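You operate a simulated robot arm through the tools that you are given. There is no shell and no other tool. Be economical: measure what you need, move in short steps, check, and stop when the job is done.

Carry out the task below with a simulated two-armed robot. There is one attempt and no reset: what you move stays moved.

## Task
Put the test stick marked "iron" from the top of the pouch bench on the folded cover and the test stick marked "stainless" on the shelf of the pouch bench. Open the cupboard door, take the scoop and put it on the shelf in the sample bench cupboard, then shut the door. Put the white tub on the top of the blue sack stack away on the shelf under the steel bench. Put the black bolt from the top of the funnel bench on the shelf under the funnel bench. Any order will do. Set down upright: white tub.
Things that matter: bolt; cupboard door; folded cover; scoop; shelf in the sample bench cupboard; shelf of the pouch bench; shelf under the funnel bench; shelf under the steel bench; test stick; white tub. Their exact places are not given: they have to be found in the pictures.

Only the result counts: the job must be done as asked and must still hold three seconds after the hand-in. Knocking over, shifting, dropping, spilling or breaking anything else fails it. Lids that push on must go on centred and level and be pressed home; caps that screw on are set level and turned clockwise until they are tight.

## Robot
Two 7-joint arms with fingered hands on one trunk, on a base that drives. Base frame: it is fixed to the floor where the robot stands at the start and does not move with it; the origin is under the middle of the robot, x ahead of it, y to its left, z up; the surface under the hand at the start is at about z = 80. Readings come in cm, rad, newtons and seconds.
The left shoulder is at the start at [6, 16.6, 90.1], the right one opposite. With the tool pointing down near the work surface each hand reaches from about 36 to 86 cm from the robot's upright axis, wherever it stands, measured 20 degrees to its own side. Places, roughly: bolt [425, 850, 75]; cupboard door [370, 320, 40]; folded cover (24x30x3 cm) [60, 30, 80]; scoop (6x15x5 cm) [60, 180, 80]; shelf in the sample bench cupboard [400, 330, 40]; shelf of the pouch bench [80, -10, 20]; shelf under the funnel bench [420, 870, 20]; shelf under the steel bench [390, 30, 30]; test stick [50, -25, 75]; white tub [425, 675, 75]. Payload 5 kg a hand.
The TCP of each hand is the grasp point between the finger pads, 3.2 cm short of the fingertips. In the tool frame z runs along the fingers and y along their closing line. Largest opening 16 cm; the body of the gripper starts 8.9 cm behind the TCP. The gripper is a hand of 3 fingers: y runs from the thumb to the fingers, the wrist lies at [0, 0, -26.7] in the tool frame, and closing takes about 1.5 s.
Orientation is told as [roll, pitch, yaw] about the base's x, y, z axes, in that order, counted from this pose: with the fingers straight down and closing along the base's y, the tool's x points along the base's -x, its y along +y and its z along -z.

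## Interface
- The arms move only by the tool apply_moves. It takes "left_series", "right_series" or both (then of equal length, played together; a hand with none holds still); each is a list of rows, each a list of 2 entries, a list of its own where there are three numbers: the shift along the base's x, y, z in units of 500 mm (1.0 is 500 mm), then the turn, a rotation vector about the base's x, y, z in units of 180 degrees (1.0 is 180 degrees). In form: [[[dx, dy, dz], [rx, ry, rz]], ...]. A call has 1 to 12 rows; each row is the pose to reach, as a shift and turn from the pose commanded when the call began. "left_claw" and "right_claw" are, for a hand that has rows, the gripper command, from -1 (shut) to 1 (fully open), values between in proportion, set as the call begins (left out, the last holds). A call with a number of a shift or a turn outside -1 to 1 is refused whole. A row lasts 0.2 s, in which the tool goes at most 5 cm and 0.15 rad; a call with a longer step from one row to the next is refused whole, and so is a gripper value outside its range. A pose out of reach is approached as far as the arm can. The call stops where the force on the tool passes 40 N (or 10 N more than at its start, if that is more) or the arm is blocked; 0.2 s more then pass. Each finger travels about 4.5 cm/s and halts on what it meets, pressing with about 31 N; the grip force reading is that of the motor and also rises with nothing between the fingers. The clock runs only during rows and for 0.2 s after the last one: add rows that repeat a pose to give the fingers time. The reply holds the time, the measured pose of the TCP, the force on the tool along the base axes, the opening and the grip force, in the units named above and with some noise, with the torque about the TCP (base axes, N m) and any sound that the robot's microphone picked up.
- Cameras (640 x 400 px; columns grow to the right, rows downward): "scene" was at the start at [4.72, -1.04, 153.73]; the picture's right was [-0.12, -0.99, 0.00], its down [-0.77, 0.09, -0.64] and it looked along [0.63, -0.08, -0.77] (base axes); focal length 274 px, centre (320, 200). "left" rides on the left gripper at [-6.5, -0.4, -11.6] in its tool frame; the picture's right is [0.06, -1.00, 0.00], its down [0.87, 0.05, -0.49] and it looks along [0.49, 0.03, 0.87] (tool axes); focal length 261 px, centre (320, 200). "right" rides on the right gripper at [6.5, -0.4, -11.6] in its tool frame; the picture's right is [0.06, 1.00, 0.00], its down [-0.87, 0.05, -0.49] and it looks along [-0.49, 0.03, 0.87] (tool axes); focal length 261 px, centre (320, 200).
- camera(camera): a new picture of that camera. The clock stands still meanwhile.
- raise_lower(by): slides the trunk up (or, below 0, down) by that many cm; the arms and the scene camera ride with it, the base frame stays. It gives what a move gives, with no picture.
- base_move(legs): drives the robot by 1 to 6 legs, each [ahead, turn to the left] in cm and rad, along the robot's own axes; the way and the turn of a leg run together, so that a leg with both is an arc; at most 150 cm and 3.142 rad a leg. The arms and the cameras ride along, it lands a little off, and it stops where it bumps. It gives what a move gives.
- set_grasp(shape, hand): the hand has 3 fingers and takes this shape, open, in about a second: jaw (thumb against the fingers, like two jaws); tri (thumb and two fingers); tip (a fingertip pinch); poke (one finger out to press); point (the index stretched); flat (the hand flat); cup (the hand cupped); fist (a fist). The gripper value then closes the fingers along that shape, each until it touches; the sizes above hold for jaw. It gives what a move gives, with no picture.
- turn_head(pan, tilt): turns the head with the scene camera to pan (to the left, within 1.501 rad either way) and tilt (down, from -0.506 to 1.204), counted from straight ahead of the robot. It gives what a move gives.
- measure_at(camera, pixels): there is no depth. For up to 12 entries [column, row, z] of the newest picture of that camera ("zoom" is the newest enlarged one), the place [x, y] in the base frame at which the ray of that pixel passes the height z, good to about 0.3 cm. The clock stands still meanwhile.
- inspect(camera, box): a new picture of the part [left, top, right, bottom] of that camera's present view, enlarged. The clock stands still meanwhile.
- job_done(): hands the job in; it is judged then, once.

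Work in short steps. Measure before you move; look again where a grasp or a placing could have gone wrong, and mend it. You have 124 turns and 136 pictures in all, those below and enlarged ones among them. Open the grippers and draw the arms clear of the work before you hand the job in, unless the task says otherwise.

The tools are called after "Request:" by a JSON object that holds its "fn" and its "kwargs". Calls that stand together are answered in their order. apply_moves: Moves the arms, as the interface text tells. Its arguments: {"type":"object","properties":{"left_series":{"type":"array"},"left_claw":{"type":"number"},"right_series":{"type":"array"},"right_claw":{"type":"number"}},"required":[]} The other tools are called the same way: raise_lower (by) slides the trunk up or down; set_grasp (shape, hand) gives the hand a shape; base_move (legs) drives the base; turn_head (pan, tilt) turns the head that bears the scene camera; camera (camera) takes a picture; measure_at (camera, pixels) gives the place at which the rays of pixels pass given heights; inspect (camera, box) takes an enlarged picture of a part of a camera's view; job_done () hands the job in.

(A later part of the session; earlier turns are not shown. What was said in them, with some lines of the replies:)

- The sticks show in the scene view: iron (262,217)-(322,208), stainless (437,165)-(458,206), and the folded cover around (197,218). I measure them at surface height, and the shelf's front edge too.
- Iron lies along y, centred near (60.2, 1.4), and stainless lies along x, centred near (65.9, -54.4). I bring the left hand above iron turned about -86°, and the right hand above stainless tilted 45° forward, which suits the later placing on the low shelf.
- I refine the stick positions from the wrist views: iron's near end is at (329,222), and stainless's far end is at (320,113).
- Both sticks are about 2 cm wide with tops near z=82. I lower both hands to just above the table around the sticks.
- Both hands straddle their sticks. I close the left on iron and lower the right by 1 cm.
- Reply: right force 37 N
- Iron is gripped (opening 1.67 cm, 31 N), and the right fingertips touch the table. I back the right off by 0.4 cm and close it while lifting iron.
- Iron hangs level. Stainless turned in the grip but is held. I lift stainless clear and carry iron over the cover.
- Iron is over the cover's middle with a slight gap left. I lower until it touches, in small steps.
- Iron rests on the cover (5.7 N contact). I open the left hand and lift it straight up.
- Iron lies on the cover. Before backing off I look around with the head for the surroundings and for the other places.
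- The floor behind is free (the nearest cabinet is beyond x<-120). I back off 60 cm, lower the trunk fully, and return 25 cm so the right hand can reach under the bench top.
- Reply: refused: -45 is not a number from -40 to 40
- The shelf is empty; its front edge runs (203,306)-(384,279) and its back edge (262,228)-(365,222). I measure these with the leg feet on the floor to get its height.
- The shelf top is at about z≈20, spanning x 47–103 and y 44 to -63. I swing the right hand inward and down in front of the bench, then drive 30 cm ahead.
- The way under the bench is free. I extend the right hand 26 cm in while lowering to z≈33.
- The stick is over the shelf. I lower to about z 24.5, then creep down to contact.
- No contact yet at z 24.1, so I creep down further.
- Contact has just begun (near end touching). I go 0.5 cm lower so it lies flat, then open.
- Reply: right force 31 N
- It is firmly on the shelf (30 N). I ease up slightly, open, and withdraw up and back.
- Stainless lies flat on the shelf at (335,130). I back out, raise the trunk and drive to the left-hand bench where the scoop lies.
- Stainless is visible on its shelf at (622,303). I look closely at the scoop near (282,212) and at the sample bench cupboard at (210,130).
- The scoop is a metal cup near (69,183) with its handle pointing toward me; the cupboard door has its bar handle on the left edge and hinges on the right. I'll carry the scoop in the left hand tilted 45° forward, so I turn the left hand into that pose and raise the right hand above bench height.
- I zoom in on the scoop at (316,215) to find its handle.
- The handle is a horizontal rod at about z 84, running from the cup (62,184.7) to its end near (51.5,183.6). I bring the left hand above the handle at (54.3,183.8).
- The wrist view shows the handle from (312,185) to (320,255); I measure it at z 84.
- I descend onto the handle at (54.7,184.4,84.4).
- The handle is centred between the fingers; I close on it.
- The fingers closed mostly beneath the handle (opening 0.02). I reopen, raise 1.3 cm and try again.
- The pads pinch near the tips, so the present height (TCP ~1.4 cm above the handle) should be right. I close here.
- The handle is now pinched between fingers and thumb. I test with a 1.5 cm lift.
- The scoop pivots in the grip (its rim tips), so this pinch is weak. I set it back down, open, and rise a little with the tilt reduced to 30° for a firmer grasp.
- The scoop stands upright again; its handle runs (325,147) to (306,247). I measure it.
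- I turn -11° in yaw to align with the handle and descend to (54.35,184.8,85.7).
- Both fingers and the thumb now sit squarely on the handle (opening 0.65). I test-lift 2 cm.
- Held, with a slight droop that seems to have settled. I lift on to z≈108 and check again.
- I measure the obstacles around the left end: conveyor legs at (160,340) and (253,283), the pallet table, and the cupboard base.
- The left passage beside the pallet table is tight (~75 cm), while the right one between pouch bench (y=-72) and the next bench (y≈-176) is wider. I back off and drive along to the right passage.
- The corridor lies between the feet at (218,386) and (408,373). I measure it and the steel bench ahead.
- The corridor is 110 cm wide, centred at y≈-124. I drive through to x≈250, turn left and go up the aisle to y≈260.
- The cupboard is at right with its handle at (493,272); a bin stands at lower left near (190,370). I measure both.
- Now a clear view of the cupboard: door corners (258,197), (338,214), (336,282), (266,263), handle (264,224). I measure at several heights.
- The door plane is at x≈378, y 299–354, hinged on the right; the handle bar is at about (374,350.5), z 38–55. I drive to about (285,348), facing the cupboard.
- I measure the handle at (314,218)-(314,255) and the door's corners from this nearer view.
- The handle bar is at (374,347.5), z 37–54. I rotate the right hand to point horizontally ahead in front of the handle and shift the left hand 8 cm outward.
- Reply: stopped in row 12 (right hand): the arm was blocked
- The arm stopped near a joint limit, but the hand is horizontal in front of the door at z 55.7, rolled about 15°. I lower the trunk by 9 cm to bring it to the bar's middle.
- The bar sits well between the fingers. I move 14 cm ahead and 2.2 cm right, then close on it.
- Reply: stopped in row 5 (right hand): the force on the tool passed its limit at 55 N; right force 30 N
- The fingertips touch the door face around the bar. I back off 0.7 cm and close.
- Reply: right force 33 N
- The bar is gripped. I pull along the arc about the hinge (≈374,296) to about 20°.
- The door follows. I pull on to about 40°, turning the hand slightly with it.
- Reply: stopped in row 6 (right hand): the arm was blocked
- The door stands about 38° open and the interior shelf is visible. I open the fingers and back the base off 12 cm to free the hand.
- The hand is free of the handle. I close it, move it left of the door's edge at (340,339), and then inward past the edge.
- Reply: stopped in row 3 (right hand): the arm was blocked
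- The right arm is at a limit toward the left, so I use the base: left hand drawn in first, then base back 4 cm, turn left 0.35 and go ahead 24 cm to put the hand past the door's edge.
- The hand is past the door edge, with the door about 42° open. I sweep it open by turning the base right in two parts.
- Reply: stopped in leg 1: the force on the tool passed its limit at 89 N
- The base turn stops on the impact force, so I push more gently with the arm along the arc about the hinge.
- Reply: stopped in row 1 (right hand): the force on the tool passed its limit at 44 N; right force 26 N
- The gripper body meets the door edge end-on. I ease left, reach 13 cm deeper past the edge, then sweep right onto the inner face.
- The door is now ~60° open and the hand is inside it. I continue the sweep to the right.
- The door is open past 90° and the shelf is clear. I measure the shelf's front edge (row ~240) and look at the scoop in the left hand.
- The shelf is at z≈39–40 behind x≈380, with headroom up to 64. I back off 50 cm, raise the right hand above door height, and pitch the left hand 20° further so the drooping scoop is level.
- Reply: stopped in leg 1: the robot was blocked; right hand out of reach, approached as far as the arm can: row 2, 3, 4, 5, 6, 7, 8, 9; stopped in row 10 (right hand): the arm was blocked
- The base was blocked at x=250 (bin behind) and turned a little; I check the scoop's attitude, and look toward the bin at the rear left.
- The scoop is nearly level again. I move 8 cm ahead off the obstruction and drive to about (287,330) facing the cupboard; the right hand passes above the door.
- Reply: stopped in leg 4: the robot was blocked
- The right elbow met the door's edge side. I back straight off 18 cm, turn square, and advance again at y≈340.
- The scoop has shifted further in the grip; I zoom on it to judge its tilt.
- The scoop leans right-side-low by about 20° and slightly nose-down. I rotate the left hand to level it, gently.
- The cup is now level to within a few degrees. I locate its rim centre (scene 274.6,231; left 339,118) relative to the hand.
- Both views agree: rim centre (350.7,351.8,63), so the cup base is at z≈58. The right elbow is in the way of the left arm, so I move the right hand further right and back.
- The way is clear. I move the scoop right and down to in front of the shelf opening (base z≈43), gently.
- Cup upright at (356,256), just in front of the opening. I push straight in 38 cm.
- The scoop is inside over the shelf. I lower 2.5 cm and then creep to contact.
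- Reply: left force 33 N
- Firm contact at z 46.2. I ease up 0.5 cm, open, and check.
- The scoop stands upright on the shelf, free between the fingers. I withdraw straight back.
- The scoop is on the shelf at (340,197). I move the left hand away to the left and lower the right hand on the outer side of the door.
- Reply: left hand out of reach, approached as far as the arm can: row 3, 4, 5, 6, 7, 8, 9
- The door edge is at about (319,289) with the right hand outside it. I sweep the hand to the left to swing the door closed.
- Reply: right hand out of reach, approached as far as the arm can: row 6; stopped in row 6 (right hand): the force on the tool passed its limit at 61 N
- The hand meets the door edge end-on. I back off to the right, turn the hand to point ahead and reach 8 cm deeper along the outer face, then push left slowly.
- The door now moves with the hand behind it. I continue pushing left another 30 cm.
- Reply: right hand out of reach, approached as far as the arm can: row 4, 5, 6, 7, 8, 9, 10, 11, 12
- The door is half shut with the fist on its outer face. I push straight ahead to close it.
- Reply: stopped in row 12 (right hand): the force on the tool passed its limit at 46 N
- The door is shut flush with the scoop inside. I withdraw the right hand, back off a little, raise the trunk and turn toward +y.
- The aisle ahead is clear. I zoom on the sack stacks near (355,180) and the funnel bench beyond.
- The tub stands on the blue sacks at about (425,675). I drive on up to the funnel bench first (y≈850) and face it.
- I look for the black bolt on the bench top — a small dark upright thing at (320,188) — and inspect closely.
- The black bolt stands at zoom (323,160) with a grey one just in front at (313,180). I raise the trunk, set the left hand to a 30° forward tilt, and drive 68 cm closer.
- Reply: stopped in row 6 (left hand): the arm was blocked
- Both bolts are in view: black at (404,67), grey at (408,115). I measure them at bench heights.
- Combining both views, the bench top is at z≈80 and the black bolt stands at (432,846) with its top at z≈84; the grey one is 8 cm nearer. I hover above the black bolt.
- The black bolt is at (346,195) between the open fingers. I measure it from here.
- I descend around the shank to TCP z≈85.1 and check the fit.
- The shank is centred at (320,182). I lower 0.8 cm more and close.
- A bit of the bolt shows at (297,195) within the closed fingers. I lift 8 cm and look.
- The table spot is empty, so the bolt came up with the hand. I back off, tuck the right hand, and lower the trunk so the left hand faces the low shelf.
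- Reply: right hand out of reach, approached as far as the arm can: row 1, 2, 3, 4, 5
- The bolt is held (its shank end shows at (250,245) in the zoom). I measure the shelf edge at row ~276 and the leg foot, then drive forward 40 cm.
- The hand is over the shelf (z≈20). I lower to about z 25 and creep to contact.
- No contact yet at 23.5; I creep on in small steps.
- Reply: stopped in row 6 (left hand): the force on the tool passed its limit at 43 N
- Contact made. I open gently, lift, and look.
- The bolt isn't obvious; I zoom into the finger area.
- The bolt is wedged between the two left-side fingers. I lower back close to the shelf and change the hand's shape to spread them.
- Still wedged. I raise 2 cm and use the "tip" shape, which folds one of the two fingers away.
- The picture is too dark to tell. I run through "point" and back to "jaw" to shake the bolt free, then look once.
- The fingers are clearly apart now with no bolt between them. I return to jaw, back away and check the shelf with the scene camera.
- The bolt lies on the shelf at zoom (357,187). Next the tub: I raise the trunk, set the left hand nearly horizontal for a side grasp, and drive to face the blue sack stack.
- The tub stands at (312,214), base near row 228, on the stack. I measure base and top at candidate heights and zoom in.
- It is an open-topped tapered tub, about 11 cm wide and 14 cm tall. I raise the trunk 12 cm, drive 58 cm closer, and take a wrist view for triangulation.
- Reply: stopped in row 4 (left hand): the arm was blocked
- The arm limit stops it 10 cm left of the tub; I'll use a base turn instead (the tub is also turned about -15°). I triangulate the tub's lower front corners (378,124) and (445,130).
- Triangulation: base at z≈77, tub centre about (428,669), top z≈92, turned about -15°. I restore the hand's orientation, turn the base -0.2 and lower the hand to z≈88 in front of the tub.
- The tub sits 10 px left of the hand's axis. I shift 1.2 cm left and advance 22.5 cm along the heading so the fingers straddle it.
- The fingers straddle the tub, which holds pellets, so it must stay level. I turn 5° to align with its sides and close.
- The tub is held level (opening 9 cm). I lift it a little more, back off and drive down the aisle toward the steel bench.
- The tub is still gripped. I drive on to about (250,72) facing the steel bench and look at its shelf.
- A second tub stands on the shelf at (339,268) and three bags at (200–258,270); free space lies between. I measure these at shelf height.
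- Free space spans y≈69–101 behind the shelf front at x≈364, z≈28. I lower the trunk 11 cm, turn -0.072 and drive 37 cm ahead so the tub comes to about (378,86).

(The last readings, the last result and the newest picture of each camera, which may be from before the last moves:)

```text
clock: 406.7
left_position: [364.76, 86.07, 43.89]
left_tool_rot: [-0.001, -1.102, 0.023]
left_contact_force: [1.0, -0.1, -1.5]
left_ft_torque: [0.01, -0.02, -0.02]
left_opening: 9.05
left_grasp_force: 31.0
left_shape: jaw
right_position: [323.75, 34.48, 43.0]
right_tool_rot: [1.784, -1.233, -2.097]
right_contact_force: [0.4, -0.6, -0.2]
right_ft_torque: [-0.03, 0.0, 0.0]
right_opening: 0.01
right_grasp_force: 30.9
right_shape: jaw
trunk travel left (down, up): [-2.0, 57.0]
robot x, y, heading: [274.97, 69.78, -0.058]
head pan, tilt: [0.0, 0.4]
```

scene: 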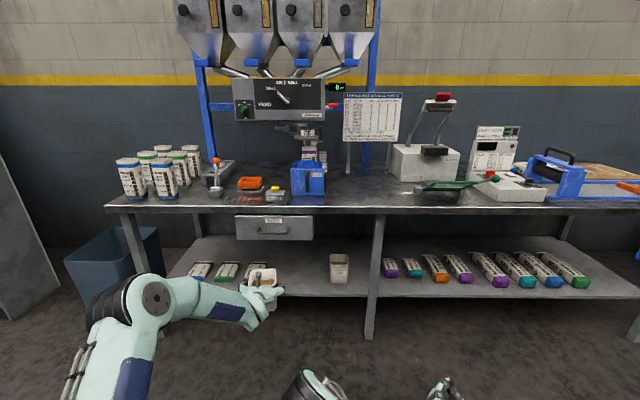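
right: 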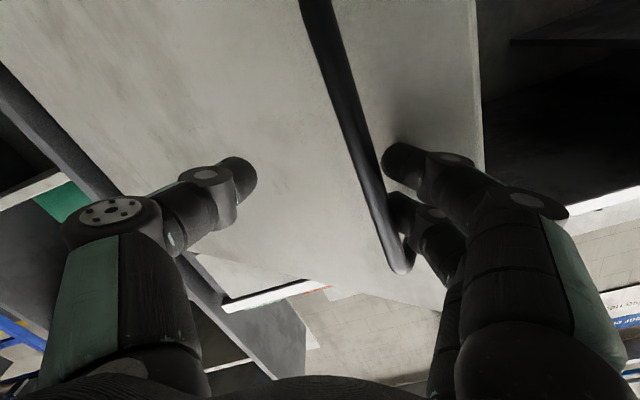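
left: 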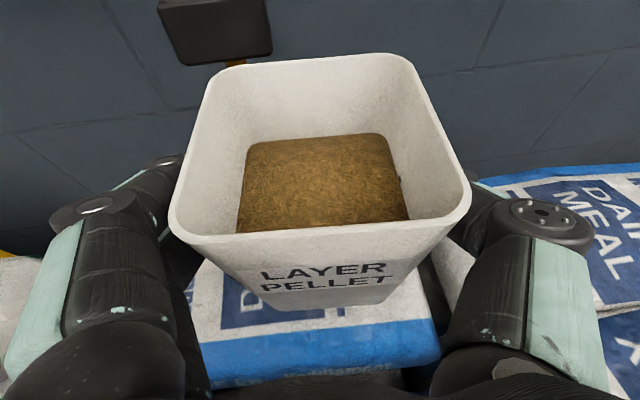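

On track at y≈86. I go 13 cm further and check with one wrist picture.

Request:
{"fn": "base_move", "kwargs": {"legs": [[13, 0]]}}

Request:
{"fn": "camera", "kwargs": {"camera": "left"}}

```text
clock: 408.0
left_position: [378.01, 85.38, 43.95]
left_tool_rot: [-0.003, -1.102, 0.025]
left_contact_force: [-0.1, -0.1, -1.1]
left_ft_torque: [0.02, -0.02, -0.01]
left_opening: 9.04
left_grasp_force: 30.6
left_shape: jaw
right_position: [337.0, 33.9, 43.05]
right_tool_rot: [1.783, -1.231, -2.096]
right_contact_force: [0.1, -0.2, -0.1]
right_ft_torque: [0.02, -0.01, 0.0]
right_opening: 0.0
right_grasp_force: 31.1
right_shape: jaw
trunk travel left (down, up): [-2.0, 57.0]
robot x, y, heading: [287.65, 69.28, -0.058]
head pan, tilt: [0.0, 0.4]
```

```text
2 pictures are left
```

left: 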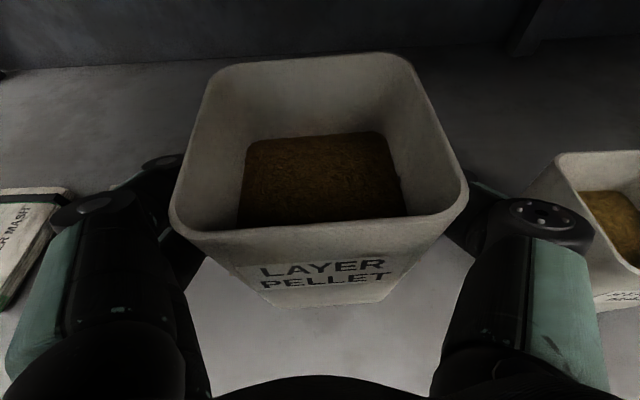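

The second tub is close on the right, so I shift 3 cm left while lowering 4.5 cm.

Request:
{"fn": "apply_moves", "kwargs": {"left_series": [[[0, 0.02, 0], [0, 0, 0]], [[0, 0.04, 0], [0, 0, 0]], [[0, 0.06, -0.02], [0, 0, 0]], [[0, 0.06, -0.05], [0, 0, 0]], [[0, 0.06, -0.075], [0, 0, 0]], [[0, 0.06, -0.09], [0, 0, 0]], [[0, 0.06, -0.096], [0, 0, 0]], [[0, 0.06, -0.102], [0, 0, 0]]]}}

```text
clock: 409.8
left_position: [377.99, 88.39, 38.69]
left_tool_rot: [-0.001, -1.104, 0.026]
left_contact_force: [-0.2, 0.2, 0.0]
left_ft_torque: [-0.01, 0.0, -0.02]
left_opening: 9.06
left_grasp_force: 30.9
left_shape: jaw
right_position: [336.96, 33.73, 42.98]
right_tool_rot: [1.781, -1.232, -2.098]
right_contact_force: [0.4, 0.7, 0.7]
right_ft_torque: [0.0, 0.0, 0.03]
right_opening: 0.0
right_grasp_force: 31.3
right_shape: jaw
trunk travel left (down, up): [-2.0, 57.0]
robot x, y, heading: [288.18, 69.11, -0.062]
head pan, tilt: [0.0, 0.4]
```

I creep down 1 cm in small steps.

Request:
{"fn": "apply_moves", "kwargs": {"left_series": [[[0, 0, -0.005], [0, 0, 0]], [[0, 0, -0.01], [0, 0, 0]], [[0, 0, -0.015], [0, 0, 0]], [[0, 0, -0.02], [0, 0, 0]]]}}

```text
clock: 410.8
left_position: [377.95, 88.42, 37.77]
left_tool_rot: [-0.001, -1.103, 0.026]
left_contact_force: [0.5, 0.2, -0.2]
left_ft_torque: [0.0, 0.02, 0.02]
left_opening: 9.08
left_grasp_force: 31.2
left_shape: jaw
right_position: [336.89, 33.69, 43.0]
right_tool_rot: [1.781, -1.232, -2.099]
right_contact_force: [0.9, 0.0, 0.1]
right_ft_torque: [0.03, 0.02, -0.02]
right_opening: 0.0
right_grasp_force: 30.9
right_shape: jaw
trunk travel left (down, up): [-2.0, 57.0]
robot x, y, heading: [288.21, 69.07, -0.063]
head pan, tilt: [0.0, 0.4]
```

Still no contact; I continue 1.2 cm lower.

Request:
{"fn": "apply_moves", "kwargs": {"left_series": [[[0, 0, -0.006], [0, 0, 0]], [[0, 0, -0.012], [0, 0, 0]], [[0, 0, -0.018], [0, 0, 0]], [[0, 0, -0.024], [0, 0, 0]]]}}

```text
clock: 411.8
left_position: [377.89, 88.22, 36.65]
left_tool_rot: [-0.003, -1.104, 0.026]
left_contact_force: [-0.3, 0.7, -0.7]
left_ft_torque: [-0.03, -0.03, 0.02]
left_opening: 9.08
left_grasp_force: 31.1
left_shape: jaw
right_position: [336.95, 33.84, 42.92]
right_tool_rot: [1.783, -1.232, -2.099]
right_contact_force: [0.5, -0.2, -0.8]
right_ft_torque: [0.01, -0.02, -0.04]
right_opening: 0.01
right_grasp_force: 31.4
right_shape: jaw
trunk travel left (down, up): [-2.0, 57.0]
robot x, y, heading: [288.27, 69.31, -0.062]
head pan, tilt: [0.0, 0.4]
```

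Still free. I creep further with fine steps, relying on the force stop.

Request:
{"fn": "apply_moves", "kwargs": {"left_series": [[[0, 0, -0.005], [0, 0, 0]], [[0, 0, -0.01], [0, 0, 0]], [[0, 0, -0.015], [0, 0, 0]], [[0, 0, -0.02], [0, 0, 0]], [[0, 0, -0.024], [0, 0, 0]], [[0, 0, -0.028], [0, 0, 0]]]}}

```text
clock: 413.2
left_position: [377.97, 88.42, 35.18]
left_tool_rot: [-0.001, -1.103, 0.025]
left_contact_force: [-0.1, -0.4, -0.8]
left_ft_torque: [0.0, 0.03, 0.02]
left_opening: 9.03
left_grasp_force: 31.2
left_shape: jaw
right_position: [336.85, 33.86, 43.03]
right_tool_rot: [1.782, -1.232, -2.097]
right_contact_force: [0.1, -0.1, -0.6]
right_ft_torque: [-0.02, -0.02, 0.03]
right_opening: 0.02
right_grasp_force: 30.7
right_shape: jaw
trunk travel left (down, up): [-2.0, 57.0]
robot x, y, heading: [288.17, 68.95, -0.06]
head pan, tilt: [0.0, 0.4]
```

No contact yet at 35.2; I continue with twelve 0.25 cm steps.

Request:
{"fn": "apply_moves", "kwargs": {"left_series": [[[0, 0, -0.005], [0, 0, 0]], [[0, 0, -0.01], [0, 0, 0]], [[0, 0, -0.015], [0, 0, 0]], [[0, 0, -0.02], [0, 0, 0]], [[0, 0, -0.025], [0, 0, 0]], [[0, 0, -0.03], [0, 0, 0]], [[0, 0, -0.035], [0, 0, 0]], [[0, 0, -0.04], [0, 0, 0]], [[0, 0, -0.045], [0, 0, 0]], [[0, 0, -0.05], [0, 0, 0]], [[0, 0, -0.055], [0, 0, 0]], [[0, 0, -0.06], [0, 0, 0]]]}}

```text
clock: 414.5
left_position: [378.43, 88.34, 34.93]
left_tool_rot: [0.004, -1.12, 0.019]
left_contact_force: [-0.2, 0.3, 13.7]
left_ft_torque: [0.0, -0.2, -0.01]
left_opening: 8.98
left_grasp_force: 30.9
left_shape: jaw
right_position: [336.91, 33.77, 43.04]
right_tool_rot: [1.785, -1.231, -2.1]
right_contact_force: [-1.3, -0.5, 0.1]
right_ft_torque: [-0.01, -0.04, 0.0]
right_opening: 0.02
right_grasp_force: 30.8
right_shape: jaw
trunk travel left (down, up): [-2.0, 57.0]
robot x, y, heading: [287.95, 68.85, -0.061]
head pan, tilt: [0.0, 0.4]
stopped in row 6 (left hand): the force on the tool passed its limit at 42 N (the readings are from after the stop); the commanded pose is now the measured one
```

The tub is seated on the shelf. I open moderately to 12.5 cm and check.

Request:
{"fn": "apply_moves", "kwargs": {"left_series": [[[0, 0, 0.002], [0, 0, 0]], [[0, 0, 0.004], [0, 0, 0]], [[0, 0, 0.004], [0, 0, 0]], [[0, 0, 0.004], [0, 0, 0]], [[0, 0, 0.004], [0, 0, 0]], [[0, 0, 0.004], [0, 0, 0]]], "left_claw": 0.56}}

Request:
{"fn": "camera", "kwargs": {"camera": "left"}}

```text
clock: 415.9
left_position: [378.24, 88.23, 34.68]
left_tool_rot: [0.001, -1.113, 0.023]
left_contact_force: [-0.3, -0.6, -0.1]
left_ft_torque: [0.02, -0.02, -0.02]
left_opening: 12.43
left_grasp_force: 0.0
left_shape: jaw
right_position: [336.92, 33.69, 42.95]
right_tool_rot: [1.781, -1.232, -2.097]
right_contact_force: [-0.7, 0.0, 0.0]
right_ft_torque: [0.01, 0.01, -0.05]
right_opening: 0.0
right_grasp_force: 30.5
right_shape: jaw
trunk travel left (down, up): [-2.0, 57.0]
robot x, y, heading: [287.77, 69.18, -0.06]
head pan, tilt: [0.0, 0.4]
```

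```text
1 pictures are left
```

left: 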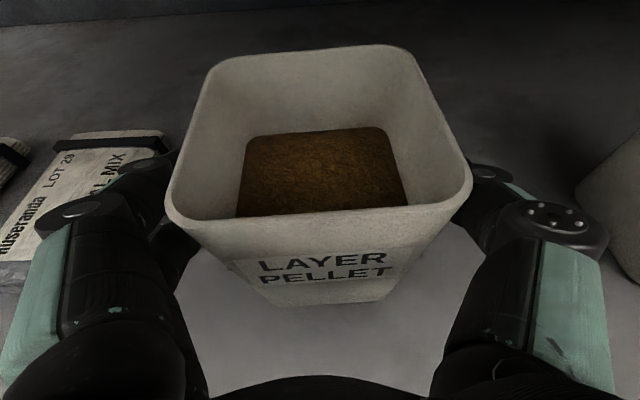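

The tub stands upright and free between the fingers. I draw the hand straight back.

Request:
{"fn": "apply_moves", "kwargs": {"left_series": [[[-0.02, 0, 0], [0, 0, 0]], [[-0.05, 0, 0], [0, 0, 0]], [[-0.09, 0, 0], [0, 0, 0]], [[-0.13, 0, 0], [0, 0, 0]], [[-0.17, 0, 0], [0, 0, 0]], [[-0.22, 0, 0], [0, 0, 0]], [[-0.28, 0, 0], [0, 0, 0]], [[-0.34, 0, 0], [0, 0, 0]], [[-0.4, 0, 0], [0, 0, 0]]]}}

Request:
{"fn": "base_move", "kwargs": {"legs": [[-30, 0]]}}

Request:
{"fn": "camera", "kwargs": {"camera": "scene"}}

```text
clock: 417.9
left_position: [358.12, 88.27, 34.56]
left_tool_rot: [0.001, -1.115, 0.021]
left_contact_force: [0.4, -0.5, 0.0]
left_ft_torque: [-0.03, -0.02, -0.02]
left_opening: 12.44
left_grasp_force: 0.1
left_shape: jaw
right_position: [336.88, 33.83, 42.94]
right_tool_rot: [1.781, -1.232, -2.097]
right_contact_force: [0.0, -0.1, -0.5]
right_ft_torque: [0.0, 0.0, 0.01]
right_opening: 0.0
right_grasp_force: 30.3
right_shape: jaw
trunk travel left (down, up): [-2.0, 57.0]
robot x, y, heading: [288.22, 69.06, -0.061]
head pan, tilt: [0.0, 0.4]
```

```text
clock: 420.0
left_position: [328.28, 90.24, 34.53]
left_tool_rot: [0.003, -1.112, 0.023]
left_contact_force: [0.6, -0.4, 1.0]
left_ft_torque: [0.0, 0.03, 0.01]
left_opening: 12.45
left_grasp_force: 0.0
left_shape: jaw
right_position: [307.04, 35.59, 42.95]
right_tool_rot: [1.783, -1.231, -2.096]
right_contact_force: [-0.3, -0.2, 0.0]
right_ft_torque: [-0.01, 0.02, -0.05]
right_opening: 0.0
right_grasp_force: 31.0
right_shape: jaw
trunk travel left (down, up): [-2.0, 57.0]
robot x, y, heading: [258.4, 70.6, -0.057]
head pan, tilt: [0.0, 0.4]
```

```text
0 pictures are left
```

scene: 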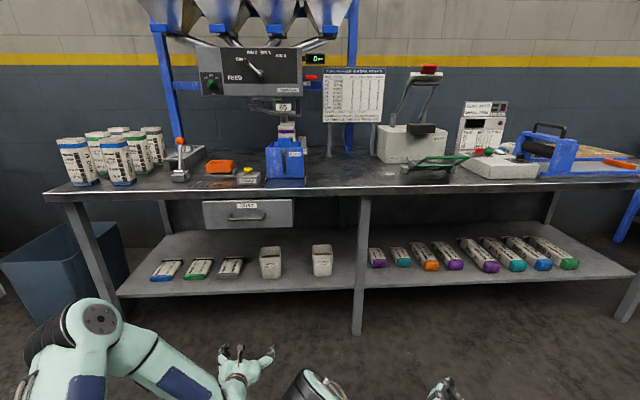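

The tub stands upright on the shelf at (270,263), beside the others. I open the right gripper too, with both arms already clear of the work, before handing in.

Request:
{"fn": "apply_moves", "kwargs": {"right_series": [[[0, 0, 0], [0, 0, 0]], [[0, 0, 0], [0, 0, 0]], [[0, 0, 0], [0, 0, 0]], [[0, 0, 0], [0, 0, 0]], [[0, 0, 0], [0, 0, 0]]], "right_claw": 0.3}}

```text
clock: 421.2
left_position: [328.26, 90.22, 34.67]
left_tool_rot: [0.001, -1.113, 0.025]
left_contact_force: [-0.1, 0.3, 0.2]
left_ft_torque: [0.01, 0.0, 0.01]
left_opening: 12.45
left_grasp_force: 0.1
left_shape: jaw
right_position: [307.06, 35.54, 43.04]
right_tool_rot: [1.781, -1.234, -2.097]
right_contact_force: [-0.1, 0.4, -0.2]
right_ft_torque: [0.0, -0.02, -0.03]
right_opening: 10.37
right_grasp_force: 0.1
right_shape: jaw
trunk travel left (down, up): [-2.0, 57.0]
robot x, y, heading: [258.24, 71.08, -0.055]
head pan, tilt: [0.0, 0.4]
```

All parts are placed, the grippers are open and the arms are clear. I hand the job in.

Request:
{"fn": "job_done", "kwargs": {}}

```text
The job is handed in.
```

I handed the job in with every item placed. One risk remains: while I was reversing near the sample bench, the base bumped something, probably the bin behind it. I could not check whether it moved.

- **Iron stick:** it lies on the folded cover.
- **Stainless stick:** it lies flat on the pouch bench shelf.
- **Scoop:** it stands upright on the shelf in the sample bench cupboard, and the door is shut.
- **Black bolt:** it stuck between two fingers and dropped a short way when released. The last picture shows a small dark object, which I take to be the bolt, lying on the shelf under the funnel bench.
- **White tub:** it stands upright, still holding its pellets, on the shelf under the steel bench.
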